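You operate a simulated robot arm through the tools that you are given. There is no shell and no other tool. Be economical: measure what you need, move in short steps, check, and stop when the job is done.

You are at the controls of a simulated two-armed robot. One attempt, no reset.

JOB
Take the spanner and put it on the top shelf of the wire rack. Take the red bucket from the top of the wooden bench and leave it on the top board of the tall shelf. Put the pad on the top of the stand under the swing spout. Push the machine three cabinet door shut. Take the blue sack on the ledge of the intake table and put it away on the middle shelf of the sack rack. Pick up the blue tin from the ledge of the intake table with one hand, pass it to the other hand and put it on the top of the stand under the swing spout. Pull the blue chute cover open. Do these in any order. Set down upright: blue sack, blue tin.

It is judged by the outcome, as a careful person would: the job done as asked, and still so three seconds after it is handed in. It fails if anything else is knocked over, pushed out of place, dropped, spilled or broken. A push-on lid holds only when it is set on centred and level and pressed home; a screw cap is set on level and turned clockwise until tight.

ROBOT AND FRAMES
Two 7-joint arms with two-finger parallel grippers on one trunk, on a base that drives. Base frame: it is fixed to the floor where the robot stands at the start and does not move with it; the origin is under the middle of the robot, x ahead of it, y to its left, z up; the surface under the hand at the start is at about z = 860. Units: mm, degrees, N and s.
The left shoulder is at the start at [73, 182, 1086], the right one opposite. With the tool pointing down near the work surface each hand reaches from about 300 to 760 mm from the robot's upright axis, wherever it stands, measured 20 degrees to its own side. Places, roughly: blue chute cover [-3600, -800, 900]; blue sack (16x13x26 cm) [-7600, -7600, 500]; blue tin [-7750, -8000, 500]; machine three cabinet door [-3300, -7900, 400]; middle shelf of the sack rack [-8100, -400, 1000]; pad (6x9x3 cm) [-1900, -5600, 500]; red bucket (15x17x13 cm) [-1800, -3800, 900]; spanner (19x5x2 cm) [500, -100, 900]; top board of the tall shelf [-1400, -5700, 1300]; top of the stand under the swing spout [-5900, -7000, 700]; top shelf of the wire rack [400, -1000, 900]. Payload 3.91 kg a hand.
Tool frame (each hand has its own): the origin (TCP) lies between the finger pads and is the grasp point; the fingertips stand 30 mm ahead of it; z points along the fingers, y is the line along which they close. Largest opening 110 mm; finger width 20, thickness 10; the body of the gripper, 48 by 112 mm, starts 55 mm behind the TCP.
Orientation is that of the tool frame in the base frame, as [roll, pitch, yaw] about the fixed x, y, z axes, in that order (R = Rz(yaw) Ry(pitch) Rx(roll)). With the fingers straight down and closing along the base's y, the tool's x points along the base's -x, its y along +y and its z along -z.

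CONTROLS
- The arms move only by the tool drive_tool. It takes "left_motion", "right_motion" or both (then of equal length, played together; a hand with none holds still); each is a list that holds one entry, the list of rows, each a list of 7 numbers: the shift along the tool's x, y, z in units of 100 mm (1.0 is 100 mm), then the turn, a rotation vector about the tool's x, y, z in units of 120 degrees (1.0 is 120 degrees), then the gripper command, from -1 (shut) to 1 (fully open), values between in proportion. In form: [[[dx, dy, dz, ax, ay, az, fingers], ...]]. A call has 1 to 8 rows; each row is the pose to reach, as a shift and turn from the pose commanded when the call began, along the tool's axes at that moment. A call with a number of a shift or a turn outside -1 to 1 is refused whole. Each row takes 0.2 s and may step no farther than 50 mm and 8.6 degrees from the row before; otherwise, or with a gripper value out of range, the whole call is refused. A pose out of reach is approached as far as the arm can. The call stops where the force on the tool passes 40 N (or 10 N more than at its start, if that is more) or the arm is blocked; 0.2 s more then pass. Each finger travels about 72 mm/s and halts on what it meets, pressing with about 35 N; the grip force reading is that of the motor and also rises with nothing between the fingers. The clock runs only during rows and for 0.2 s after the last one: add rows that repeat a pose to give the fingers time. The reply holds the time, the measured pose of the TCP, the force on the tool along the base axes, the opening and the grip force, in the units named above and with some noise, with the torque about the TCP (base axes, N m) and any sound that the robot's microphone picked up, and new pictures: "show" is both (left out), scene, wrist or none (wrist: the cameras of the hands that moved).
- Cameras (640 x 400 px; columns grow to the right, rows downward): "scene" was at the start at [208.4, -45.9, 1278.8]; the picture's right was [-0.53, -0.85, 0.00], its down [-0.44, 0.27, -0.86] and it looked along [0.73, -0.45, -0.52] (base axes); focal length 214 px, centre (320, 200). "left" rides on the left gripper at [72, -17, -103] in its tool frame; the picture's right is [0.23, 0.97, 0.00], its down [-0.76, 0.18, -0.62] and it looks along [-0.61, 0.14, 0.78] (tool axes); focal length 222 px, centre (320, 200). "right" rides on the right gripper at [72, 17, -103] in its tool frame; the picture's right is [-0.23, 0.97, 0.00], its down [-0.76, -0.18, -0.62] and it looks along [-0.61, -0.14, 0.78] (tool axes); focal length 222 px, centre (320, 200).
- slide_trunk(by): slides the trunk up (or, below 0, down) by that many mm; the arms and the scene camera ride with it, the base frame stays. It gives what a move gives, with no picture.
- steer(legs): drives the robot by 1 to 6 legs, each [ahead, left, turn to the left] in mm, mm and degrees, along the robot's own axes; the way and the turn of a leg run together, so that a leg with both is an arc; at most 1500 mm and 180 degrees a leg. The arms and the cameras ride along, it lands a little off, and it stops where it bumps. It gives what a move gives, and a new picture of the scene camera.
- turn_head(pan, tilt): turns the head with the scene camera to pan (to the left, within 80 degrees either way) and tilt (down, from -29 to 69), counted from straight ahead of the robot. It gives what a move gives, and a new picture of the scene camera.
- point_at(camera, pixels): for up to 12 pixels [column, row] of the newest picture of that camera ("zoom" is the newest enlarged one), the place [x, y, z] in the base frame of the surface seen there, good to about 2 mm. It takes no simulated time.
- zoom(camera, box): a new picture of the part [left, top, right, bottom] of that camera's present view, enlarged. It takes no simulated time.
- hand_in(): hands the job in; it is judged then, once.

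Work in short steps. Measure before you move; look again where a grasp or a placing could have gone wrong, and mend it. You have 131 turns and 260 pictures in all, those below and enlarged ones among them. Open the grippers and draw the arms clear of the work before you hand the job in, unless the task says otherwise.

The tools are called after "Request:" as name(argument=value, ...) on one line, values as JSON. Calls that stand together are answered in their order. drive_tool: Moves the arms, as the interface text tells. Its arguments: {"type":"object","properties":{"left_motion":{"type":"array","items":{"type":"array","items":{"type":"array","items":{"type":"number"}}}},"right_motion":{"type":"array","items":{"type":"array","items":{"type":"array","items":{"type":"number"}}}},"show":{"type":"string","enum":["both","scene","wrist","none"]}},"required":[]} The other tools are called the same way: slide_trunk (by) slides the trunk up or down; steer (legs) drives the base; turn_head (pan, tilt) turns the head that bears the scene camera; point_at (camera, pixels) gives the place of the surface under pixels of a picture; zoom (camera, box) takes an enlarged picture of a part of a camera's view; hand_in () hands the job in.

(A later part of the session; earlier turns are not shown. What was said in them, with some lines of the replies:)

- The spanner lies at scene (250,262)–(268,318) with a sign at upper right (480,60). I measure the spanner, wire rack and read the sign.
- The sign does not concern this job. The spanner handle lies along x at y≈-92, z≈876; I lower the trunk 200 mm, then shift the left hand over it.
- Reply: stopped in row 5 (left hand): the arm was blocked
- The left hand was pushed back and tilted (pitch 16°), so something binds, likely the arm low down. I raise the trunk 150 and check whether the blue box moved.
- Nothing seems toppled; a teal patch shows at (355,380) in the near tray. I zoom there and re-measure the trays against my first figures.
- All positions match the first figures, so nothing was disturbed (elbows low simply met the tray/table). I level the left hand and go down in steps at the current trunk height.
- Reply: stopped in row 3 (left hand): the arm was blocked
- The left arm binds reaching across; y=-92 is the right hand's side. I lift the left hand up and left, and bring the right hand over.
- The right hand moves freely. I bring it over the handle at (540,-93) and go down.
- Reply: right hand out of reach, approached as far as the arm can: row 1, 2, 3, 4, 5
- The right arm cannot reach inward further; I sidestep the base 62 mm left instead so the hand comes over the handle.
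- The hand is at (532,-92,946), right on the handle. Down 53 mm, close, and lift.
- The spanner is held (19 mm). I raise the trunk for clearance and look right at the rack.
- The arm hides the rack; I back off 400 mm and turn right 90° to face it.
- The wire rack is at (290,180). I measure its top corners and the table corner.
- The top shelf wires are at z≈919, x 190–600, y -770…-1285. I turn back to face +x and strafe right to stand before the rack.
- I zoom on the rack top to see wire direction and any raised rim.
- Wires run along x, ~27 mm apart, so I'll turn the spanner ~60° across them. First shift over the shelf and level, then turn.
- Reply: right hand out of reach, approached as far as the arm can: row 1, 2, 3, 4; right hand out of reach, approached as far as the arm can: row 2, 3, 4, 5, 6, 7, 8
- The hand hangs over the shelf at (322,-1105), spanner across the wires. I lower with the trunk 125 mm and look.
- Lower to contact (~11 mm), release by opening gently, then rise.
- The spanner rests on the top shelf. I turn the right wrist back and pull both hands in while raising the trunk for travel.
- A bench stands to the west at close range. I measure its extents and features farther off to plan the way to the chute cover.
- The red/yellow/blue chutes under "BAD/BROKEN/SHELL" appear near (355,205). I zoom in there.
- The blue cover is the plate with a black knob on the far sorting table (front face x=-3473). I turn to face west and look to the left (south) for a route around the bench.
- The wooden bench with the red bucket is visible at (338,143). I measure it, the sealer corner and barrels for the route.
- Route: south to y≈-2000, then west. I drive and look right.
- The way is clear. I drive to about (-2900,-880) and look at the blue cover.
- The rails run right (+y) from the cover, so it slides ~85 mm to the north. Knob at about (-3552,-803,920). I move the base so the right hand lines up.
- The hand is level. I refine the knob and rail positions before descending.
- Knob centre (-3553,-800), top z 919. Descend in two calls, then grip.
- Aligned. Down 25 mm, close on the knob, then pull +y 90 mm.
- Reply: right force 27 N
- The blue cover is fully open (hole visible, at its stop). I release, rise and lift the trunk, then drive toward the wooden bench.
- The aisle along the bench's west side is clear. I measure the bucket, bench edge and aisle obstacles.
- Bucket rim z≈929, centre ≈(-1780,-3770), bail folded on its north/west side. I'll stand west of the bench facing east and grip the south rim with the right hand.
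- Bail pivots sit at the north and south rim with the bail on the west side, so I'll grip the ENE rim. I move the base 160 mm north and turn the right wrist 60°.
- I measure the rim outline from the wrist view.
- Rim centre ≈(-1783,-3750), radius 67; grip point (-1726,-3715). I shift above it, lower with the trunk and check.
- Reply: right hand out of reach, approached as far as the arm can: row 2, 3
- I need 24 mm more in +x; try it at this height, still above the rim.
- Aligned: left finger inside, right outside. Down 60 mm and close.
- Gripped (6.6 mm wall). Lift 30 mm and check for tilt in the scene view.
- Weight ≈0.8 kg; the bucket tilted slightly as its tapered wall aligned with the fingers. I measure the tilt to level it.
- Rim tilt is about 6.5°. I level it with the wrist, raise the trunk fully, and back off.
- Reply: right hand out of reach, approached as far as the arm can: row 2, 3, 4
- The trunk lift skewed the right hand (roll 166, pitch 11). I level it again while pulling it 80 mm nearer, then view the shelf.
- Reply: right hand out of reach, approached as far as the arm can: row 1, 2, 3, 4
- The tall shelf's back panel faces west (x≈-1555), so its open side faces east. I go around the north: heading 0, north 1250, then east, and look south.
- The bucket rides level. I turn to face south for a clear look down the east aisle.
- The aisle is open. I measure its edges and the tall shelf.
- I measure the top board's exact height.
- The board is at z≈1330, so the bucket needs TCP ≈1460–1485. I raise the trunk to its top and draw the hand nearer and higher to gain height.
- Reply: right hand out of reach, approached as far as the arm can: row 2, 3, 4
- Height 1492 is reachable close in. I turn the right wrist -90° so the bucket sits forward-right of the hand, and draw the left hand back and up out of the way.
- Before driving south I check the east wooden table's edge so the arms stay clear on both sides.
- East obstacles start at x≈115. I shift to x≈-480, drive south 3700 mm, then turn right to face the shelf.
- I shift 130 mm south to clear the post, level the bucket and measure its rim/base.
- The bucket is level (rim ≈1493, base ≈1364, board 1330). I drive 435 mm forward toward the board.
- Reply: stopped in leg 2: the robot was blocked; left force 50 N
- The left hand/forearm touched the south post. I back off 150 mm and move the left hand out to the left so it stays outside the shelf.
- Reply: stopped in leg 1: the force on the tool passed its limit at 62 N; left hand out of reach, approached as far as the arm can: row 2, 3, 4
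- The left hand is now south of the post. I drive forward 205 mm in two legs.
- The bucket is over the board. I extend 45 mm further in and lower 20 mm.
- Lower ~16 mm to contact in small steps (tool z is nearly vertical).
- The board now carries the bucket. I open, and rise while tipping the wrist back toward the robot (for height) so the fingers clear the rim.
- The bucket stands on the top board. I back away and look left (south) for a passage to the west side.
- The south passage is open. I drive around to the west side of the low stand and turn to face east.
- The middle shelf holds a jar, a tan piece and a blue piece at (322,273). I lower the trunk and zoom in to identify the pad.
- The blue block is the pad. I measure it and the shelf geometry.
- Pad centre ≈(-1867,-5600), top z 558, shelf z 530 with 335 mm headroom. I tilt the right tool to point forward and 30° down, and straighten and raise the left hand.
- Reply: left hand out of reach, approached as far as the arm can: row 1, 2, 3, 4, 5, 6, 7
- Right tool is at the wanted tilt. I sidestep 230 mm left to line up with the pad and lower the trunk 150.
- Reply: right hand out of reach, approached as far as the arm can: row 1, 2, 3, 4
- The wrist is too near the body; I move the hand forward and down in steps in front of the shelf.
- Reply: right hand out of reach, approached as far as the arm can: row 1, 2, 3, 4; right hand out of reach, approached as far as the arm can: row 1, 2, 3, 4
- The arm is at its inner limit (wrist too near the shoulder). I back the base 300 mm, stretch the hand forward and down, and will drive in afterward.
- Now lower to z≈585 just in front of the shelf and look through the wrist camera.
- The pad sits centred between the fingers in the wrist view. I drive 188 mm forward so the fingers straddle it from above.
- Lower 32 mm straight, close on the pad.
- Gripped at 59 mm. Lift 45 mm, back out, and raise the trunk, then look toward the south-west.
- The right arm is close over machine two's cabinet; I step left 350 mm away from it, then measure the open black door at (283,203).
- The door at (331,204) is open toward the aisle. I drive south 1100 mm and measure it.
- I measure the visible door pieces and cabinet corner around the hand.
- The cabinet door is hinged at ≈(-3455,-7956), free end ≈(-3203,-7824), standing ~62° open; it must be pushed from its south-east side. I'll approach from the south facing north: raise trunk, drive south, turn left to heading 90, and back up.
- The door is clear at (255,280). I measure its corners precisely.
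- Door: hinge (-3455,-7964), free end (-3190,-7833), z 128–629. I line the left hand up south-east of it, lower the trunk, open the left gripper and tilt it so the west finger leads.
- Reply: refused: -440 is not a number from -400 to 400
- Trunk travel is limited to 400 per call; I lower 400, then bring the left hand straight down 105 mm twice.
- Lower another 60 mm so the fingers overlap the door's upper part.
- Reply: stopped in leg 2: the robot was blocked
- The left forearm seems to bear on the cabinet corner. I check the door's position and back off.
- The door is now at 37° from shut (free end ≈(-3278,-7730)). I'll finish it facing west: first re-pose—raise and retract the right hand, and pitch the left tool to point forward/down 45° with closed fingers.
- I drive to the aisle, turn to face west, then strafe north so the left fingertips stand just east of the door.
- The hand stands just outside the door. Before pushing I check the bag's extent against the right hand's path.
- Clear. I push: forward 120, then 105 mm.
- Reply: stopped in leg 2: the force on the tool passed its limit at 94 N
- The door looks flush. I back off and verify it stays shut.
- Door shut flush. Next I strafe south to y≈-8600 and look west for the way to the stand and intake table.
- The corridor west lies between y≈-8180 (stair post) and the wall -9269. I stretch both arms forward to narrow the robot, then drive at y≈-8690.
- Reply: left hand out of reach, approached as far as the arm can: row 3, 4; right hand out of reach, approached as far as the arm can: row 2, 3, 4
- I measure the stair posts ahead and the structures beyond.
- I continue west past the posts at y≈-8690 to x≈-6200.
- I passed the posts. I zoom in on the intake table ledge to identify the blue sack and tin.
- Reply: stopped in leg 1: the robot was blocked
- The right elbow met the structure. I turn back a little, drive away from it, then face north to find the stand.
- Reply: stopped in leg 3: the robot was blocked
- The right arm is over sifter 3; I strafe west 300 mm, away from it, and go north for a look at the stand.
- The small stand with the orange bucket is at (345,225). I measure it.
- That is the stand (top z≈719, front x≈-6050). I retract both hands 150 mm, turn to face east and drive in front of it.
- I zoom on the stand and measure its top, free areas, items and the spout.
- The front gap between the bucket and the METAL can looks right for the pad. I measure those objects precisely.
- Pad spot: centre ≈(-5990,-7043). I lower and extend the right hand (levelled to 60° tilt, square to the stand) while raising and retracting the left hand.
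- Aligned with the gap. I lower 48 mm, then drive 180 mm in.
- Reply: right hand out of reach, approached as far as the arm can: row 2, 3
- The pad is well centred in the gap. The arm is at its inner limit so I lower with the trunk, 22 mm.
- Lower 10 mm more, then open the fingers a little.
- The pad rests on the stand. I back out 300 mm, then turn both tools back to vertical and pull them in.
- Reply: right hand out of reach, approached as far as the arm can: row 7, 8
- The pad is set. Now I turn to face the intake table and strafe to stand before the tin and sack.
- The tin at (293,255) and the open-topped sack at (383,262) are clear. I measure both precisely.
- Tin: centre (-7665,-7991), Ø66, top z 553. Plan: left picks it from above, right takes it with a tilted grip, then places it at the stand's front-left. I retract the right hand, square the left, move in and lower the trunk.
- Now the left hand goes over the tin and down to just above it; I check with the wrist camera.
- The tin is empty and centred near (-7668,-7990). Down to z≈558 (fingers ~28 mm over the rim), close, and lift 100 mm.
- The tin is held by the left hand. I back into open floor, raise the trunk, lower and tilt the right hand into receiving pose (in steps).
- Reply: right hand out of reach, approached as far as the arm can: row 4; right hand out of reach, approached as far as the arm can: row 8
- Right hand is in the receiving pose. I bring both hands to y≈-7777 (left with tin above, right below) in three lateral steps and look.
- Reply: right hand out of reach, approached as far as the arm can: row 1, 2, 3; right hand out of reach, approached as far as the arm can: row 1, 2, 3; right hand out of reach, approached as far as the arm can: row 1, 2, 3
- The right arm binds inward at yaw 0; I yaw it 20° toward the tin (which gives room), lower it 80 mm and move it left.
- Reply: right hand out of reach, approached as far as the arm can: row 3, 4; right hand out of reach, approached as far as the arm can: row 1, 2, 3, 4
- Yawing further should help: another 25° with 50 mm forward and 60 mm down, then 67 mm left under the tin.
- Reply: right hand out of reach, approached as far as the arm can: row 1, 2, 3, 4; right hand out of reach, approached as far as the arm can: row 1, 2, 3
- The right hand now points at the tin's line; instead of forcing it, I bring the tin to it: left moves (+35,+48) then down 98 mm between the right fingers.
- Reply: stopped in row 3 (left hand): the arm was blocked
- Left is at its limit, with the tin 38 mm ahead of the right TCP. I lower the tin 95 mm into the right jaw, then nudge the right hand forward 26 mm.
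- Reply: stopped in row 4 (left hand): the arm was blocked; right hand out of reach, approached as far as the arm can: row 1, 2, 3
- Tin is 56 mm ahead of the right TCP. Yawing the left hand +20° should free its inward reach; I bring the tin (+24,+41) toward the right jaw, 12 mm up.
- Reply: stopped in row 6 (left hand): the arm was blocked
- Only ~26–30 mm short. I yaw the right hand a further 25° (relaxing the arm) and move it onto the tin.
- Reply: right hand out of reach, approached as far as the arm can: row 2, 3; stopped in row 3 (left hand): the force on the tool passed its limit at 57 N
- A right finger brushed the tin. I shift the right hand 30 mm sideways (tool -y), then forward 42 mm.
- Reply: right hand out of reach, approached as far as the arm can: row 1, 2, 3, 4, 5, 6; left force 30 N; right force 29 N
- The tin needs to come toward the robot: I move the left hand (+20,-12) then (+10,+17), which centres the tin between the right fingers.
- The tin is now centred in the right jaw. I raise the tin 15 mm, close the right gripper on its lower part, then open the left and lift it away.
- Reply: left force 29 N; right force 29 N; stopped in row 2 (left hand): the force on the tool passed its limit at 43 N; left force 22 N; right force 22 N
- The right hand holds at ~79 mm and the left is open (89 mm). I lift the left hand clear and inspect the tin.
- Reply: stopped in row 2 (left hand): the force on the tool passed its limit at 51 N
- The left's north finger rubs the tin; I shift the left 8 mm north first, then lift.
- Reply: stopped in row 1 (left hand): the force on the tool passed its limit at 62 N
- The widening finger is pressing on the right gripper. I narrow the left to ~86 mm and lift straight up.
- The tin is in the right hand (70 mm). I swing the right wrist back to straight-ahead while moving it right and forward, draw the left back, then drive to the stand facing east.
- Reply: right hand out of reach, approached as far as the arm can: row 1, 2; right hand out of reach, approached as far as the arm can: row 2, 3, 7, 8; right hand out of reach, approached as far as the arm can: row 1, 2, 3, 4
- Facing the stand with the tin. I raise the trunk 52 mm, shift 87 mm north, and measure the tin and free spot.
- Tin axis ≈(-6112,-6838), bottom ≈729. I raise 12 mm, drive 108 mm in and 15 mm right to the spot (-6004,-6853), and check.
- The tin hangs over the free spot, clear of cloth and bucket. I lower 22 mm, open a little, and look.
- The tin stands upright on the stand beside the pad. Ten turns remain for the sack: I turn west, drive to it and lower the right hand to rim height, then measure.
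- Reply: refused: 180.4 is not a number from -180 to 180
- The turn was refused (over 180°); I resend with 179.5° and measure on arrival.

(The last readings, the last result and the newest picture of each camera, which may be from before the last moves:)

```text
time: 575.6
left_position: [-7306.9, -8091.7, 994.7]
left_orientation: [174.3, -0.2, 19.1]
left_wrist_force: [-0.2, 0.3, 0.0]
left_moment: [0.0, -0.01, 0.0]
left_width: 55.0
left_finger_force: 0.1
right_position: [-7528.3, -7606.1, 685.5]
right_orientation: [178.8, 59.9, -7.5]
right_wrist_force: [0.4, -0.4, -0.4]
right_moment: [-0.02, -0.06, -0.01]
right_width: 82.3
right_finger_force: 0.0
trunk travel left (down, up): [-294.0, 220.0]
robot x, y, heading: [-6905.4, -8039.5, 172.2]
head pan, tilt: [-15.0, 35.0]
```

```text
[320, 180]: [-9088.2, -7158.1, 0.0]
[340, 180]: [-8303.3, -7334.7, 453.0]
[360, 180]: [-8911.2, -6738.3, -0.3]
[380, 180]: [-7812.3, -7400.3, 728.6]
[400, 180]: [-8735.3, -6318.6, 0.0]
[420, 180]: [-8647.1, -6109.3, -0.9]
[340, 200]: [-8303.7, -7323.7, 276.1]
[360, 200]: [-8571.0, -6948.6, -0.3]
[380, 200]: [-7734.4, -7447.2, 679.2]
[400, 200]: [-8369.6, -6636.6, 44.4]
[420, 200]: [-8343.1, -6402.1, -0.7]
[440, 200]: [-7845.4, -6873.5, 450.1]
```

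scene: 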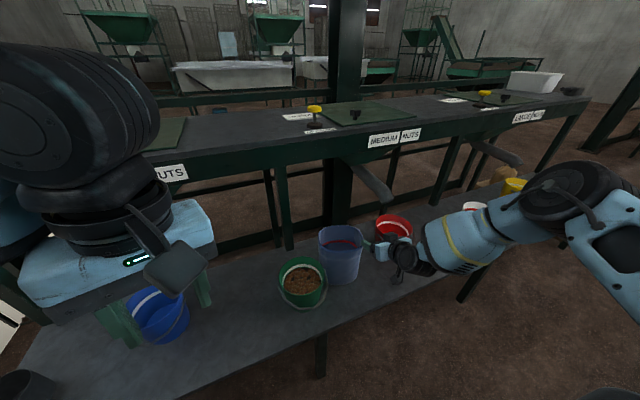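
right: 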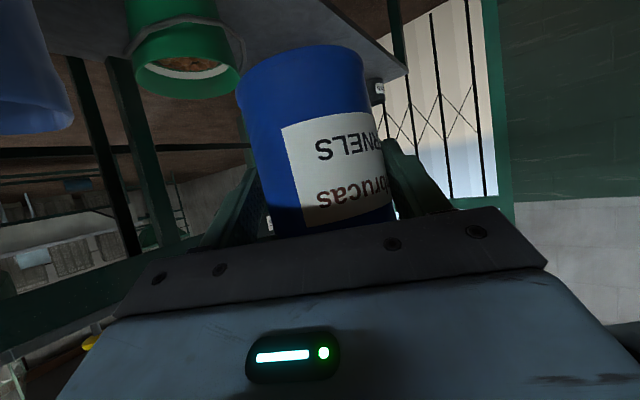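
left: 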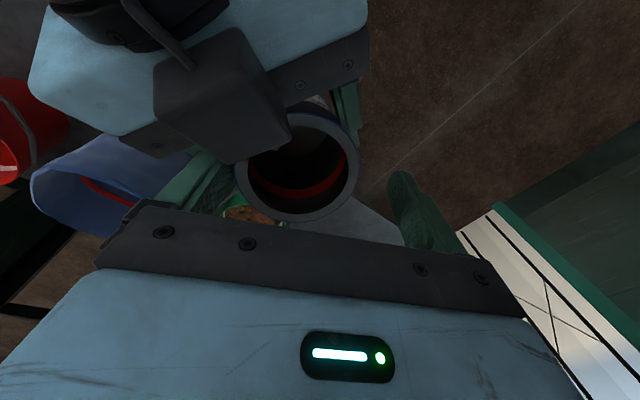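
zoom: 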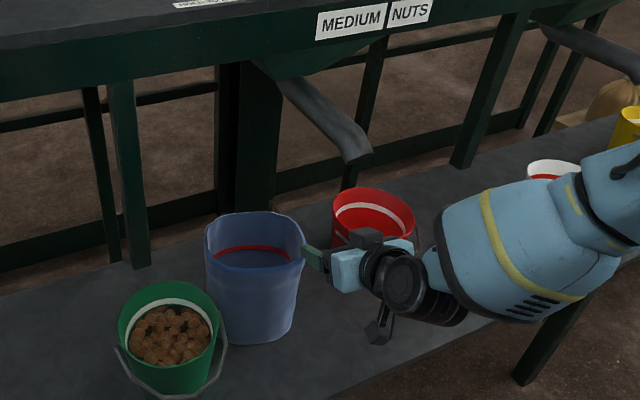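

The hand is right at the sack's front rim. I raise slightly, shift to its north wall, go forward and down so the fingers straddle that wall, and close.

Request:
drive_tool(right_motion=[[[-0.173, 0, -0.1, 0, 0, 0, -0.1], [-0.19, -0.26, -0.07, 0, 0, 0, -0.1], [-0.208, -0.525, -0.04, 0, 0, 0, -0.1], [-0.333, -0.49, 0.175, 0, 0, 0, -0.1], [-0.458, -0.46, 0.39, 0, 0, 0, -0.1], [-0.194, -0.46, 0.54, 0, 0, 0, -0.1], [0.07, -0.46, 0.695, 0, 0, 0, -0.1]]], show="none")

Request:
zoom(camera="right", box=[80, 0, 560, 300])

Request:
zoom(camera="scene", box=[280, 190, 440, 310])

```text
time: 577.2
left_position: [-7307.5, -8091.2, 995.9]
left_orientation: [174.3, -0.3, 19.2]
left_wrist_force: [-0.3, 0.0, -0.2]
left_moment: [-0.02, 0.01, 0.01]
left_width: 55.0
left_finger_force: 0.1
right_position: [-7577.7, -7554.5, 642.3]
right_orientation: [178.7, 60.1, -7.5]
right_wrist_force: [0.3, -0.1, 0.5]
right_moment: [-0.04, 0.01, 0.0]
right_width: 49.2
right_finger_force: 0.0
trunk travel left (down, up): [-294.0, 220.0]
robot x, y, heading: [-6907.3, -8040.2, 172.1]
head pan, tilt: [-15.0, 35.0]
```

```text
1.33 times, centred on (320, 150) of right
```

zoom: 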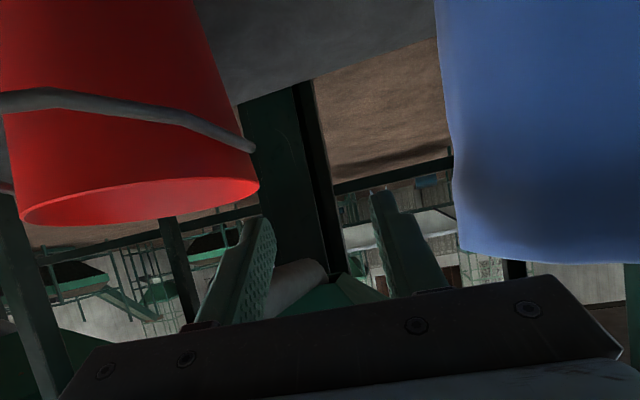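

```text
3.33 times, centred on (360, 250) of scene
```

zoom: 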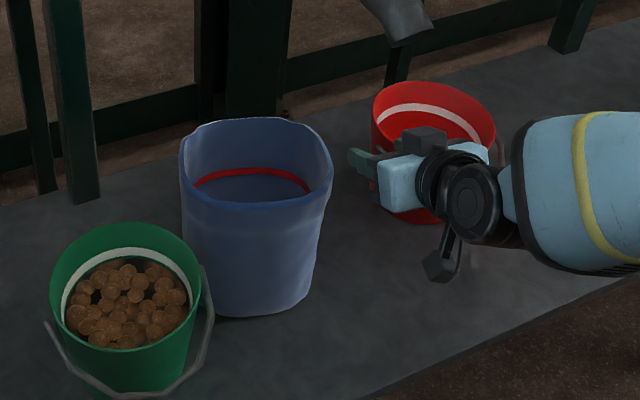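

The sack wall is ~65 mm farther south than the fingers. I rise, shift 66 mm south with wider jaws, go down over the wall, close, lift 80 mm, and look.

Request:
drive_tool(right_motion=[[[-0.26, 0, -0.15, 0, 0, 0, 0.3], [-0.52, 0, -0.3, 0, 0, 0, 0.3], [-0.5, 0.33, -0.337, 0, 0, 0, 0.3], [-0.477, 0.654, -0.374, 0, 0, 0, 0.3], [-0.2, 0.654, -0.21, 0, 0, 0, 0.3], [0.05, 0.654, -0.07, 0, 0, 0, 0.3]]], show="none")

Request:
zoom(camera="right", box=[80, 0, 560, 300])

Request:
drive_tool(right_motion=[[[0, 0, 0, 0, 0, 0, -0.2], [0, 0, 0, 0, 0, 0, -0.7], [0, 0, 0, 0, 0, 0, -1], [0, 0, 0, 0, 0, 0, -1], [0, 0, 0, 0, 0, 0, -1]]], show="none")

Request:
drive_tool(right_motion=[[[-0.2, 0, -0.12, 0, 0, 0, -1], [-0.45, 0, -0.26, 0, 0, 0, -1], [-0.69, 0, -0.4, 0, 0, 0, -1], [-0.69, 0, -0.4, 0, 0, 0, -1]]], show="scene")

Request:
zoom(camera="scene", box=[260, 170, 440, 310])

```text
time: 578.6
left_position: [-7305.5, -8092.0, 998.0]
left_orientation: [174.5, -0.1, 19.2]
left_wrist_force: [-0.8, -0.5, -0.3]
left_moment: [-0.01, -0.01, -0.04]
left_width: 55.0
left_finger_force: 0.0
right_position: [-7579.1, -7620.3, 651.2]
right_orientation: [178.2, 61.0, -7.9]
right_wrist_force: [4.1, 1.1, 36.9]
right_moment: [-1.6, -1.43, 0.28]
right_width: 70.6
right_finger_force: 0.0
right hand out of reach, approached as far as the arm can: row 4, 5
trunk travel left (down, up): [-294.0, 220.0]
robot x, y, heading: [-6901.3, -8039.2, 172.2]
head pan, tilt: [-15.0, 35.0]
```

```text
1.33 times, centred on (320, 150) of right
```

zoom: 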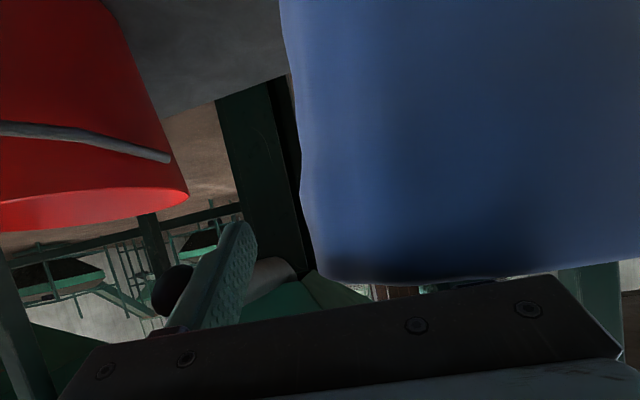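

```text
time: 579.8
left_position: [-7304.4, -8092.5, 996.3]
left_orientation: [174.5, -0.1, 19.2]
left_wrist_force: [-0.5, 0.6, -0.5]
left_moment: [-0.02, 0.03, -0.06]
left_width: 55.1
left_finger_force: 0.1
right_position: [-7577.8, -7619.3, 649.9]
right_orientation: [178.3, 61.0, -7.5]
right_wrist_force: [6.0, 3.8, 42.4]
right_moment: [-0.95, -1.65, 0.22]
right_width: 35.1
right_finger_force: 35.1
trunk travel left (down, up): [-294.0, 220.0]
robot x, y, heading: [-6902.8, -8043.1, 172.1]
head pan, tilt: [-15.0, 35.0]
```

```text
time: 580.8
left_position: [-7307.1, -8089.8, 994.9]
left_orientation: [174.3, -0.2, 19.1]
left_wrist_force: [0.3, -0.4, -0.2]
left_moment: [-0.02, -0.03, 0.01]
left_width: 55.0
left_finger_force: 0.1
right_position: [-7571.3, -7597.9, 712.4]
right_orientation: [177.6, 60.4, -7.5]
right_wrist_force: [-0.6, 0.3, -0.3]
right_moment: [0.06, -0.06, 0.02]
right_width: 5.2
right_finger_force: 35.2
right hand out of reach, approached as far as the arm can: row 1, 2, 3, 4
trunk travel left (down, up): [-294.0, 220.0]
robot x, y, heading: [-6902.8, -8039.4, 172.3]
head pan, tilt: [-15.0, 35.0]
```

scene: 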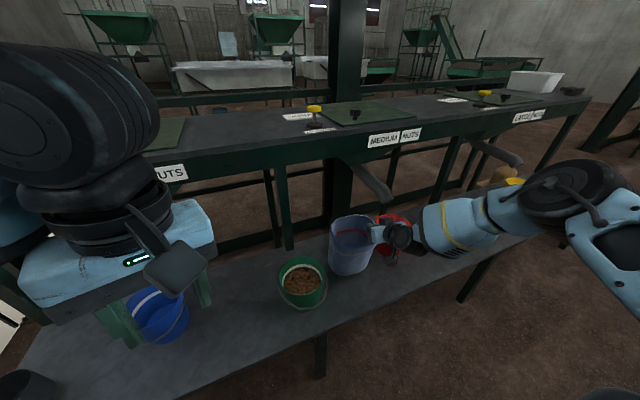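

```text
2.86 times, centred on (350, 240) of scene
5 turns are left
```

zoom: 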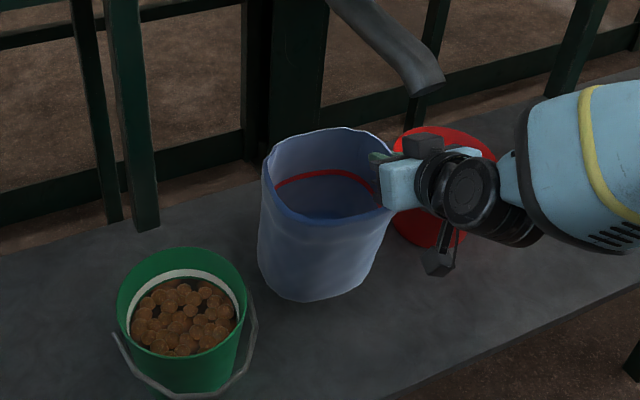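

The sack is lifted (wall gripped at 5 mm). With 5 turns left I raise the trunk and arm, turn north, drive up the open aisle and look toward the sack rack.

Request:
slide_trunk(by=215)

Request:
drive_tool(right_motion=[[[-0.3, 0, -0.17, 0, 0, 0, -1], [-0.6, 0, -0.35, 0, 0, 0, -1], [-0.866, 0, -0.5, 0, 0, 0, -1], [-0.866, 0, -0.5, 0, 0, 0, -1]]], show="none")

Request:
drive_tool(right_motion=[[[-0.3, 0, -0.17, 0, 0, 0, -1], [-0.6, 0, -0.35, 0, 0, 0, -1], [-0.866, 0, -0.5, 0, 0, 0, -1], [-0.866, 0, -0.5, 0, 0, 0, -1]]], show="none")

Request:
steer(legs=[[0, 0, -80], [1500, 0, 0], [1500, 0, 0], [700, 0, 0]])

Request:
turn_head(pan=20, tilt=12)

Request:
point_at(camera="scene", pixels=[[160, 170], [200, 170], [240, 170], [280, 170], [320, 170], [360, 170], [240, 200], [280, 200], [320, 200], [360, 200], [280, 240], [320, 150]])

Request:
zoom(camera="scene", box=[120, 80, 440, 280])

```text
time: 583.1
left_position: [-7309.3, -8090.5, 1208.8]
left_orientation: [174.3, -0.3, 19.0]
left_wrist_force: [-0.2, -0.9, 0.0]
left_moment: [-0.02, 0.0, -0.02]
left_width: 55.1
left_finger_force: 0.1
right_position: [-7573.6, -7598.4, 1241.5]
right_orientation: [179.9, 86.1, -5.3]
right_wrist_force: [0.6, 0.2, -0.7]
right_moment: [0.06, -0.07, -0.01]
right_width: 5.2
right_finger_force: 34.9
trunk travel left (down, up): [-509.0, 5.0]
robot x, y, heading: [-6905.3, -8044.0, 172.4]
head pan, tilt: [-15.0, 35.0]
```

```text
time: 584.1
left_position: [-7308.1, -8090.5, 1209.3]
left_orientation: [174.3, -0.2, 19.1]
left_wrist_force: [-0.7, 0.2, 0.9]
left_moment: [0.03, 0.03, 0.04]
left_width: 55.1
left_finger_force: 0.0
right_position: [-7526.1, -7586.7, 1326.1]
right_orientation: [179.1, 86.2, -5.4]
right_wrist_force: [0.0, -0.1, -0.8]
right_moment: [0.03, -0.1, 0.02]
right_width: 5.0
right_finger_force: 35.0
right hand out of reach, approached as far as the arm can: row 1, 2, 3, 4
trunk travel left (down, up): [-509.0, 5.0]
robot x, y, heading: [-6908.0, -8041.3, 172.1]
head pan, tilt: [-15.0, 35.0]
```

```text
time: 585.1
left_position: [-7307.6, -8090.9, 1210.3]
left_orientation: [174.4, -0.1, 19.1]
left_wrist_force: [-0.8, -0.2, -0.5]
left_moment: [0.02, -0.02, -0.01]
left_width: 55.2
left_finger_force: 0.1
right_position: [-7477.5, -7569.4, 1409.4]
right_orientation: [178.9, 86.3, -5.7]
right_wrist_force: [0.2, 0.5, -0.3]
right_moment: [0.05, -0.06, 0.01]
right_width: 5.2
right_finger_force: 35.0
right hand out of reach, approached as far as the arm can: row 1, 2, 3, 4
trunk travel left (down, up): [-509.0, 5.0]
robot x, y, heading: [-6906.9, -8040.3, 172.4]
head pan, tilt: [-15.0, 35.0]
```

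```text
time: 606.2
left_position: [-7412.1, -4025.3, 1211.0]
left_orientation: [174.5, -0.3, -55.4]
left_wrist_force: [0.2, -0.7, -0.4]
left_moment: [0.02, -0.01, 0.01]
left_width: 55.2
left_finger_force: 0.1
right_position: [-6954.8, -3722.3, 1409.8]
right_orientation: [179.1, 86.4, -79.9]
right_wrist_force: [-0.6, 0.0, -0.7]
right_moment: [-0.05, -0.09, -0.03]
right_width: 5.4
right_finger_force: 35.3
trunk travel left (down, up): [-509.0, 5.0]
robot x, y, heading: [-7256.3, -4399.6, 97.3]
head pan, tilt: [-15.0, 35.0]
```

scene: 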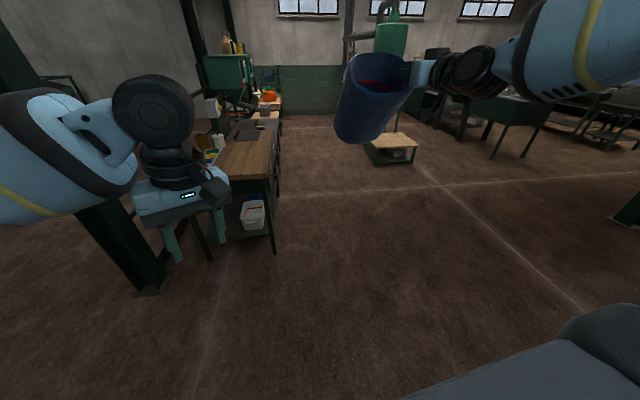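

```text
time: 607.2
left_position: [-7410.5, -4024.9, 1211.9]
left_orientation: [174.4, -0.2, -55.4]
left_wrist_force: [0.4, 0.1, -0.5]
left_moment: [0.0, -0.01, -0.06]
left_width: 55.2
left_finger_force: 0.1
right_position: [-6954.9, -3722.6, 1410.5]
right_orientation: [179.0, 86.4, -80.0]
right_wrist_force: [-0.1, 0.7, -1.1]
right_moment: [-0.04, -0.08, 0.0]
right_width: 5.2
right_finger_force: 35.0
trunk travel left (down, up): [-509.0, 5.0]
robot x, y, heading: [-7257.6, -4405.0, 97.7]
head pan, tilt: [20.0, 12.0]
```

scene: 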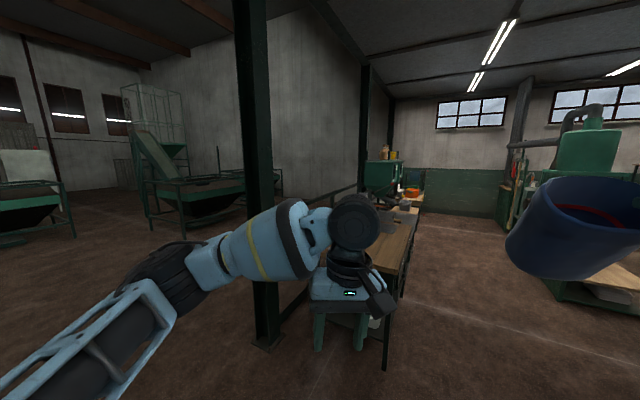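

```text
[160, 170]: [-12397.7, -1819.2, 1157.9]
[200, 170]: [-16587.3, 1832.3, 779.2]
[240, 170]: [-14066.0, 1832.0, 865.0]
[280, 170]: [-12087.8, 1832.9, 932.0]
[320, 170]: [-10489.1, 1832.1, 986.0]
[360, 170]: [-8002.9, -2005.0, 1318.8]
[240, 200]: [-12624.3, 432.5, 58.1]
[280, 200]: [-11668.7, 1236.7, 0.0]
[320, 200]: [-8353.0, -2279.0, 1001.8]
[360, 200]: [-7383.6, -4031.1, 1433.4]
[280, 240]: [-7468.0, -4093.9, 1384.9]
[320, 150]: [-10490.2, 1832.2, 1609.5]
```

```text
2.00 times, centred on (280, 180) of scene
4 turns are left
```

zoom: 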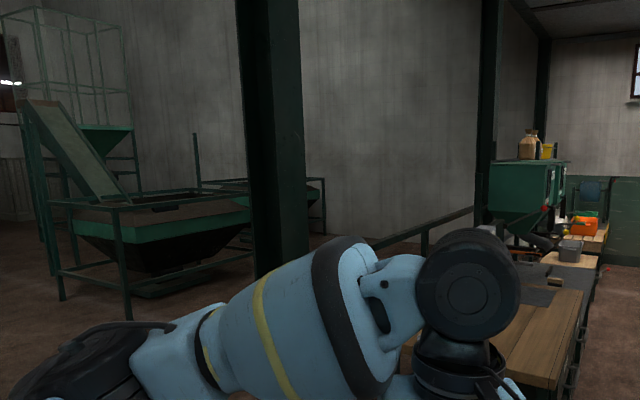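

The sack is held. I drive on north past the bench at x≈-6900, turn west toward the rack, level the hand, and measure.

Request:
steer(legs=[[0, 0, -7.7], [0, -350, 0], [1500, 0, 0], [1500, 0, 0], [800, 0, 0], [0, 0, 90]])

Request:
drive_tool(right_motion=[[[0, 0, 0, 0, 0.055, 0, -1], [0, 0, 0, 0, 0.11, 0, -1], [0, 0, 0, 0, 0.165, 0, -1], [0, 0, 0, 0, 0.217, 0, -1]]], show="none")

Request:
turn_head(pan=-15, tilt=20)

Request:
point_at(camera="scene", pixels=[[240, 180], [280, 180], [320, 180], [360, 180], [400, 180], [240, 220], [280, 220], [320, 220], [360, 220], [400, 220], [320, 260], [320, 140]])

Request:
point_at(camera="scene", pixels=[[260, 160], [300, 160], [340, 160], [380, 160], [260, 200], [300, 200], [340, 200], [380, 200], [260, 240], [300, 240], [340, 240], [380, 240]])

Request:
zoom(camera="scene", box=[160, 60, 480, 300])

```text
time: 633.1
left_position: [-7288.0, -741.3, 1210.9]
left_orientation: [174.4, -0.2, 28.8]
left_wrist_force: [0.0, 0.3, 0.2]
left_moment: [-0.02, 0.04, -0.01]
left_width: 55.1
left_finger_force: 0.1
right_position: [-7542.5, -256.8, 1410.3]
right_orientation: [179.0, 86.4, 4.3]
right_wrist_force: [-0.6, -0.7, -0.9]
right_moment: [0.11, -0.09, 0.0]
right_width: 5.1
right_finger_force: 35.3
trunk travel left (down, up): [-509.0, 5.0]
robot x, y, heading: [-6900.0, -628.1, -178.3]
head pan, tilt: [20.0, 12.0]
```

scene: 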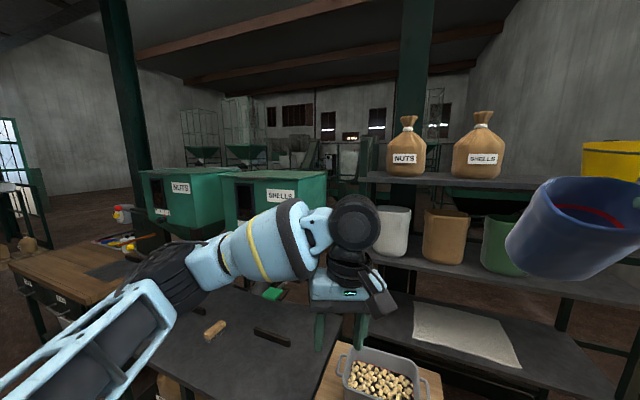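

```text
time: 634.1
left_position: [-7288.3, -740.9, 1211.0]
left_orientation: [174.4, -0.2, 28.7]
left_wrist_force: [0.3, 0.2, 0.0]
left_moment: [0.04, 0.0, 0.0]
left_width: 55.1
left_finger_force: 0.0
right_position: [-7533.8, -201.7, 1389.8]
right_orientation: [178.0, 61.1, 5.0]
right_wrist_force: [0.3, 0.3, -0.2]
right_moment: [0.08, 0.03, 0.01]
right_width: 5.1
right_finger_force: 34.7
right hand out of reach, approached as far as the arm can: row 1, 2, 3, 4
trunk travel left (down, up): [-509.0, 5.0]
robot x, y, heading: [-6902.0, -627.8, -178.1]
head pan, tilt: [20.0, 12.0]
```

```text
time: 635.1
left_position: [-7287.8, -743.1, 1210.1]
left_orientation: [174.4, -0.2, 28.8]
left_wrist_force: [1.0, 0.9, -0.1]
left_moment: [0.01, 0.01, 0.01]
left_width: 54.6
left_finger_force: 0.1
right_position: [-7534.4, -202.3, 1391.2]
right_orientation: [178.2, 61.1, 5.1]
right_wrist_force: [-0.9, -0.4, -0.9]
right_moment: [0.06, -0.04, 0.0]
right_width: 5.1
right_finger_force: 34.9
trunk travel left (down, up): [-509.0, 5.0]
robot x, y, heading: [-6895.6, -627.6, -178.1]
head pan, tilt: [-15.0, 20.0]
```

scene: 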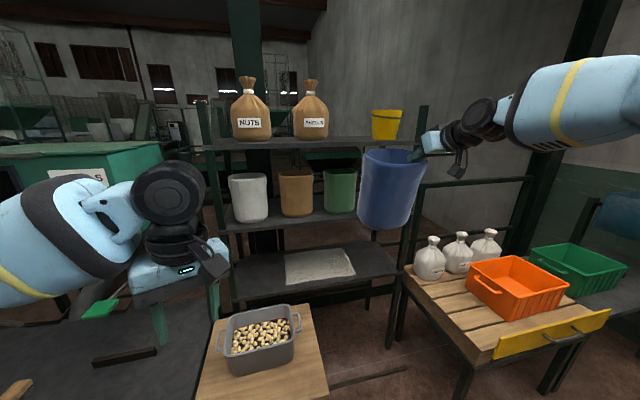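

```text
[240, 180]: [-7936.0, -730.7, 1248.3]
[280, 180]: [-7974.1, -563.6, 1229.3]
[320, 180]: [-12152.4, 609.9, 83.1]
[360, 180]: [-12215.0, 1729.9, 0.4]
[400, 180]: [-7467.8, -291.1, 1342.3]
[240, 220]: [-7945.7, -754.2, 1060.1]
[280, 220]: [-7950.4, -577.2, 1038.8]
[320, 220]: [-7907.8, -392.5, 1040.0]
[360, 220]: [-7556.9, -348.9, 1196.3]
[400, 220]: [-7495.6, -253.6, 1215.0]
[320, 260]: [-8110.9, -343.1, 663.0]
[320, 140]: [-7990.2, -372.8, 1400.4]
```

```text
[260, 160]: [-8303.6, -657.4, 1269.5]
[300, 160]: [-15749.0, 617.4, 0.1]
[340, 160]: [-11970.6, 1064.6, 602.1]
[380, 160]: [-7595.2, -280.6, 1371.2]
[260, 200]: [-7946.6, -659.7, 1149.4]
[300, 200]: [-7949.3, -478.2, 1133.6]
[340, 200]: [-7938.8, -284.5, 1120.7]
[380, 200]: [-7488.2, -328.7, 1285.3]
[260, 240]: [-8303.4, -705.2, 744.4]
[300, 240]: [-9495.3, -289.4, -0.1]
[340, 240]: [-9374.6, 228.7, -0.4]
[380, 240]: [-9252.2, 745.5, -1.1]
```

```text
1.67 times, centred on (320, 180) of scene
3 turns are left
```

zoom: 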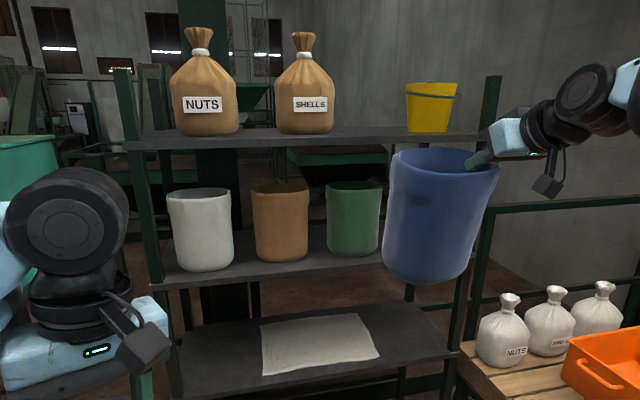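

The rack is in view: middle shelf z≈1040, free space right of the green sack (y≈-219…+35). I shift right 176 and forward 196, lower 100 mm, then extend the arm 250 mm in over the shelf, and measure.

Request:
steer(legs=[[196, -176, 0]])

Request:
drive_tool(right_motion=[[[0.29, 0, 0.16, 0, 0, 0, -1], [0.58, 0, 0.32, 0, 0, 0, -1], [0.875, 0, 0.485, 0, 0, 0, -1], [0.875, 0, 0.485, 0, 0, 0, -1]]], show="none")

Request:
drive_tool(right_motion=[[[-0.16, -0.03, 0.29, 0, 0, 0, -1], [-0.32, -0.06, 0.58, 0, 0, 0, -1], [-0.485, -0.087, 0.875, 0, 0, 0, -1], [-0.485, -0.087, 0.875, 0, 0, 0, -1]]], show="none")

Request:
drive_tool(right_motion=[[[-0.16, -0.03, 0.29, 0, 0, 0, -1], [-0.32, -0.06, 0.58, 0, 0, 0, -1], [-0.485, -0.087, 0.875, 0, 0, 0, -1], [-0.485, -0.087, 0.875, 0, 0, 0, -1]]], show="scene")

Request:
point_at(camera="scene", pixels=[[340, 200], [340, 220], [340, 240], [360, 200], [360, 220], [360, 240], [380, 200], [380, 220], [380, 240], [400, 200], [400, 220], [400, 240]])

Request:
zoom(camera="scene", box=[240, 80, 480, 300])

```text
time: 637.3
left_position: [-7494.8, -577.0, 1210.8]
left_orientation: [174.4, -0.2, 28.9]
left_wrist_force: [0.0, 0.0, -0.4]
left_moment: [0.0, -0.02, 0.0]
left_width: 55.1
left_finger_force: 0.1
right_position: [-7742.3, -40.6, 1392.0]
right_orientation: [178.1, 60.9, 5.2]
right_wrist_force: [0.2, 1.4, -0.6]
right_moment: [0.07, -0.01, -0.01]
right_width: 5.2
right_finger_force: 34.9
trunk travel left (down, up): [-509.0, 5.0]
robot x, y, heading: [-7109.0, -457.5, -177.9]
head pan, tilt: [-15.0, 20.0]
```

scene: 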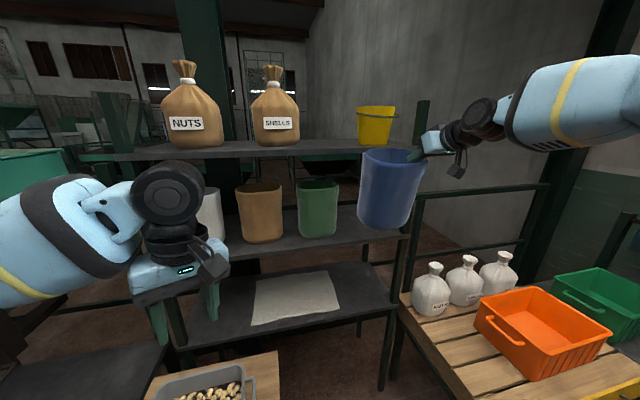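

```text
time: 638.3
left_position: [-7496.5, -577.3, 1210.7]
left_orientation: [174.4, -0.2, 28.9]
left_wrist_force: [0.0, -0.9, 0.3]
left_moment: [0.01, 0.0, -0.02]
left_width: 55.0
left_finger_force: 0.0
right_position: [-7740.5, -39.9, 1292.4]
right_orientation: [178.1, 61.0, 5.3]
right_wrist_force: [-0.4, -0.3, -1.1]
right_moment: [0.1, -0.01, -0.01]
right_width: 5.3
right_finger_force: 35.0
trunk travel left (down, up): [-509.0, 5.0]
robot x, y, heading: [-7105.3, -459.5, -178.2]
head pan, tilt: [-15.0, 20.0]
```

```text
time: 639.3
left_position: [-7495.9, -576.2, 1211.7]
left_orientation: [174.4, -0.1, 29.0]
left_wrist_force: [0.6, -0.6, -0.4]
left_moment: [-0.01, 0.03, -0.03]
left_width: 54.9
left_finger_force: 0.1
right_position: [-7842.5, -43.0, 1291.5]
right_orientation: [178.1, 61.0, 5.3]
right_wrist_force: [-0.3, 0.5, -0.5]
right_moment: [0.07, -0.02, 0.0]
right_width: 5.0
right_finger_force: 35.0
trunk travel left (down, up): [-509.0, 5.0]
robot x, y, heading: [-7111.4, -457.1, -178.1]
head pan, tilt: [-15.0, 20.0]
```

```text
time: 640.3
left_position: [-7497.3, -576.7, 1210.2]
left_orientation: [174.4, -0.2, 28.8]
left_wrist_force: [-1.5, -0.4, -0.3]
left_moment: [-0.02, 0.0, 0.02]
left_width: 54.9
left_finger_force: 0.0
right_position: [-7883.9, -52.9, 1284.5]
right_orientation: [178.2, 60.9, 5.3]
right_wrist_force: [0.4, 0.4, -1.5]
right_moment: [0.08, 0.0, -0.01]
right_width: 5.3
right_finger_force: 35.0
right hand out of reach, approached as far as the arm can: row 2, 3, 4
trunk travel left (down, up): [-509.0, 5.0]
robot x, y, heading: [-7108.4, -461.1, -178.0]
head pan, tilt: [-15.0, 20.0]
```

scene: 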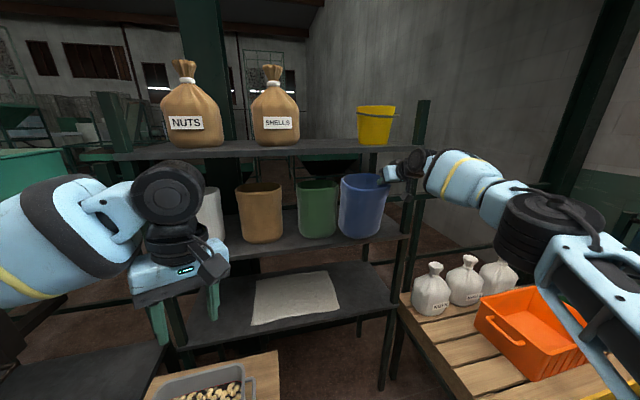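

```text
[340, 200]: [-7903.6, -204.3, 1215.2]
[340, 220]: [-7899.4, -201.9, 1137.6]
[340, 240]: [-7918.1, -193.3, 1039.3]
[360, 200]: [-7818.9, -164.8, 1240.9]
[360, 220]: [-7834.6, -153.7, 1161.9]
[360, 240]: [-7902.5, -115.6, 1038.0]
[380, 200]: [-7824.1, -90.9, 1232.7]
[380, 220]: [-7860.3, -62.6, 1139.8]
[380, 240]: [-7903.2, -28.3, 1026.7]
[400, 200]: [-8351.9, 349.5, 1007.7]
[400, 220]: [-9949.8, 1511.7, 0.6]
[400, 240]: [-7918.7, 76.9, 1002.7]
```

```text
1.82 times, centred on (360, 190) of scene
2 turns are left
```

zoom: 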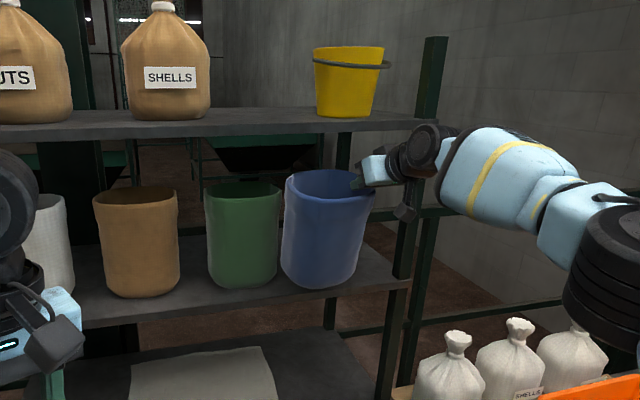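

The sack hangs at the free spot, ~105 mm short in depth, bottom ≈1083. I lower 25, drive in 105 (and 26 right), lower to the shelf, open, rise clear of the rim and back out, then look.

Request:
slide_trunk(by=-25)

Request:
steer(legs=[[60, -14, 0], [45, -12, 0]])

Request:
slide_trunk(by=-18)

Request:
drive_tool(right_motion=[[[0, 0, 0, 0, 0, 0, -0.7], [0, 0, 0, 0, 0, 0, -0.4], [0, 0, 0, 0, 0, 0, -0.3], [0, 0, 0, 0, 0, 0, -0.3]]], show="none")

Request:
slide_trunk(by=46)

Request:
steer(legs=[[-250, 0, 0]])

Request:
zoom(camera="scene", box=[240, 80, 480, 300])

```text
time: 641.0
left_position: [-7495.2, -577.6, 1187.3]
left_orientation: [174.4, 0.0, 28.9]
left_wrist_force: [0.3, -0.4, 0.0]
left_moment: [0.01, 0.06, -0.01]
left_width: 54.8
left_finger_force: 0.1
right_position: [-7882.8, -49.6, 1262.6]
right_orientation: [178.2, 61.1, 5.3]
right_wrist_force: [0.2, -0.1, -1.8]
right_moment: [0.05, -0.04, -0.01]
right_width: 5.1
right_finger_force: 34.9
trunk travel left (down, up): [-484.0, 30.0]
robot x, y, heading: [-7107.7, -465.9, -178.1]
head pan, tilt: [-15.0, 20.0]
```

```text
time: 642.5
left_position: [-7600.7, -557.2, 1186.8]
left_orientation: [174.4, -0.1, 29.1]
left_wrist_force: [-0.4, 0.2, -0.4]
left_moment: [-0.02, 0.0, 0.0]
left_width: 55.2
left_finger_force: 0.1
right_position: [-7988.4, -29.6, 1262.1]
right_orientation: [178.3, 61.1, 5.4]
right_wrist_force: [-1.0, -1.1, -1.5]
right_moment: [0.15, 0.0, -0.02]
right_width: 5.2
right_finger_force: 35.2
trunk travel left (down, up): [-484.0, 30.0]
robot x, y, heading: [-7212.3, -437.6, -177.9]
head pan, tilt: [-15.0, 20.0]
```

scene: 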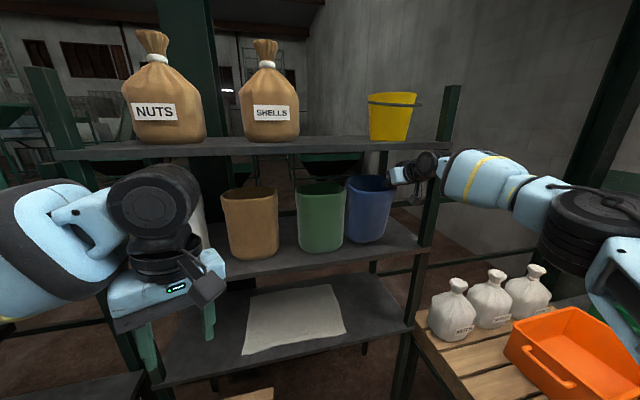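

```text
time: 643.1
left_position: [-7599.8, -555.3, 1170.5]
left_orientation: [174.5, 0.1, 29.1]
left_wrist_force: [0.4, 0.0, -0.5]
left_moment: [-0.03, -0.03, 0.0]
left_width: 54.9
left_finger_force: 0.0
right_position: [-7988.6, -25.9, 1250.5]
right_orientation: [178.0, 61.8, 4.9]
right_wrist_force: [-5.3, 10.3, 30.5]
right_moment: [-0.02, 0.44, -0.18]
right_width: 5.4
right_finger_force: 35.1
trunk travel left (down, up): [-466.0, 48.0]
robot x, y, heading: [-7212.6, -439.8, -178.0]
head pan, tilt: [-15.0, 20.0]
```

```text
time: 644.1
left_position: [-7600.9, -556.9, 1167.2]
left_orientation: [174.3, -0.2, 29.0]
left_wrist_force: [-0.5, 0.1, 0.5]
left_moment: [-0.04, 0.04, 0.02]
left_width: 54.8
left_finger_force: 0.1
right_position: [-7989.7, -29.4, 1241.8]
right_orientation: [178.2, 60.9, 5.4]
right_wrist_force: [0.9, 2.1, 4.4]
right_moment: [-0.1, -0.3, 0.09]
right_width: 38.6
right_finger_force: 0.0
trunk travel left (down, up): [-466.0, 48.0]
robot x, y, heading: [-7214.4, -437.1, -177.9]
head pan, tilt: [-15.0, 20.0]
```

```text
time: 645.0
left_position: [-7599.9, -555.4, 1219.7]
left_orientation: [174.8, 0.5, 28.9]
left_wrist_force: [-0.2, 0.3, 0.9]
left_moment: [0.03, -0.04, 0.0]
left_width: 55.0
left_finger_force: 0.1
right_position: [-7982.3, -27.6, 1295.2]
right_orientation: [178.9, 60.9, 6.3]
right_wrist_force: [-0.1, 2.8, -7.5]
right_moment: [-0.16, 0.41, 0.16]
right_width: 38.6
right_finger_force: 0.0
trunk travel left (down, up): [-513.0, 2.0]
robot x, y, heading: [-7210.2, -440.8, -178.0]
head pan, tilt: [-15.0, 20.0]
stopped: the force on the tool passed its limit at 50 N (the readings are from after the stop); the commanded pose is now the measured one
```

```text
time: 646.8
left_position: [-7350.0, -547.3, 1218.0]
left_orientation: [174.7, 0.4, 28.8]
left_wrist_force: [0.4, -0.3, 1.0]
left_moment: [-0.01, 0.0, 0.01]
left_width: 55.2
left_finger_force: 0.1
right_position: [-7732.9, -18.7, 1294.7]
right_orientation: [179.0, 61.1, 6.0]
right_wrist_force: [0.2, 0.2, -0.3]
right_moment: [0.0, -0.02, 0.01]
right_width: 38.3
right_finger_force: 0.0
trunk travel left (down, up): [-513.0, 2.0]
robot x, y, heading: [-6960.5, -428.3, -178.0]
head pan, tilt: [-15.0, 20.0]
```

scene: 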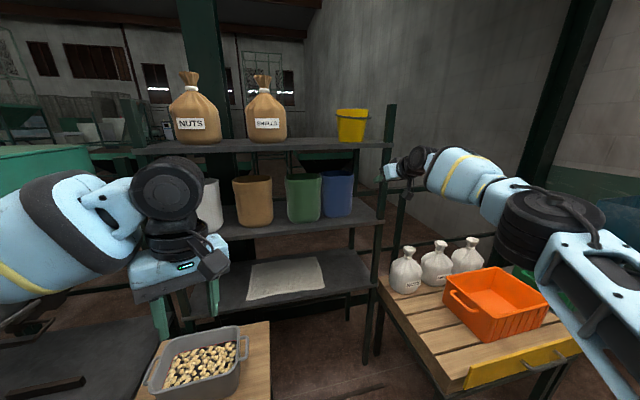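

```text
1.82 times, centred on (360, 190) of scene
1 turns are left
```

zoom: 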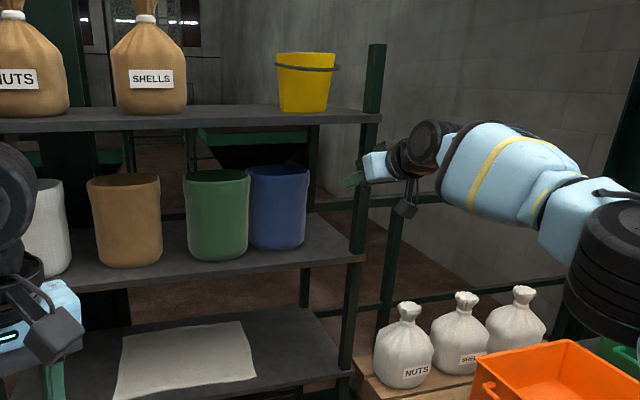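

The blue sack stands upright on the middle shelf beside the green one (278,208 in the zoom), the arms are clear and the grippers open. I hand in.

Request:
hand_in()

```text
The job is handed in.
```

I finished all seven tasks and handed the job in. I checked each result by camera at the time it was done, but not again before handing in.

- **Spanner:** it lies on the top shelf of the wire rack, across the wires.
- **Red bucket:** it stands on the top board of the tall shelf.
- **Pad:** it is on the stand under the swing spout, between the orange bucket and the METAL can.
- **Machine three cabinet door:** it is shut flush, after a first push left it partly open.
- **Blue tin:** the left hand picked it up and passed it to the right, which set it upright on the stand, close beside the orange bucket.
- **Blue chute cover:** it is slid open to its stop.
- **Blue sack:** it stands upright on the middle shelf of the sack rack, beside the green sack.

Unintended contacts:

- **Wire-rack table:** early on, an arm bore on something at the table by the wire rack; I checked the tray there afterwards and it had not moved.
- **Tall shelf:** the left hand touched one of its posts.
- **Machine three cabinet:** an arm touched the cabinet during the first push on the door.
- **Sifter 3:** the right arm came up against its frame.
- **Intake ledge:** the sack had shifted a little on the ledge before I gripped it, probably nudged by the hand as I drove up; I did not re-check the neighbouring buckets.
- **Sack rack:** the hand met a resistance of about 50 N while rising off the sack just after letting go. The sack stayed upright.
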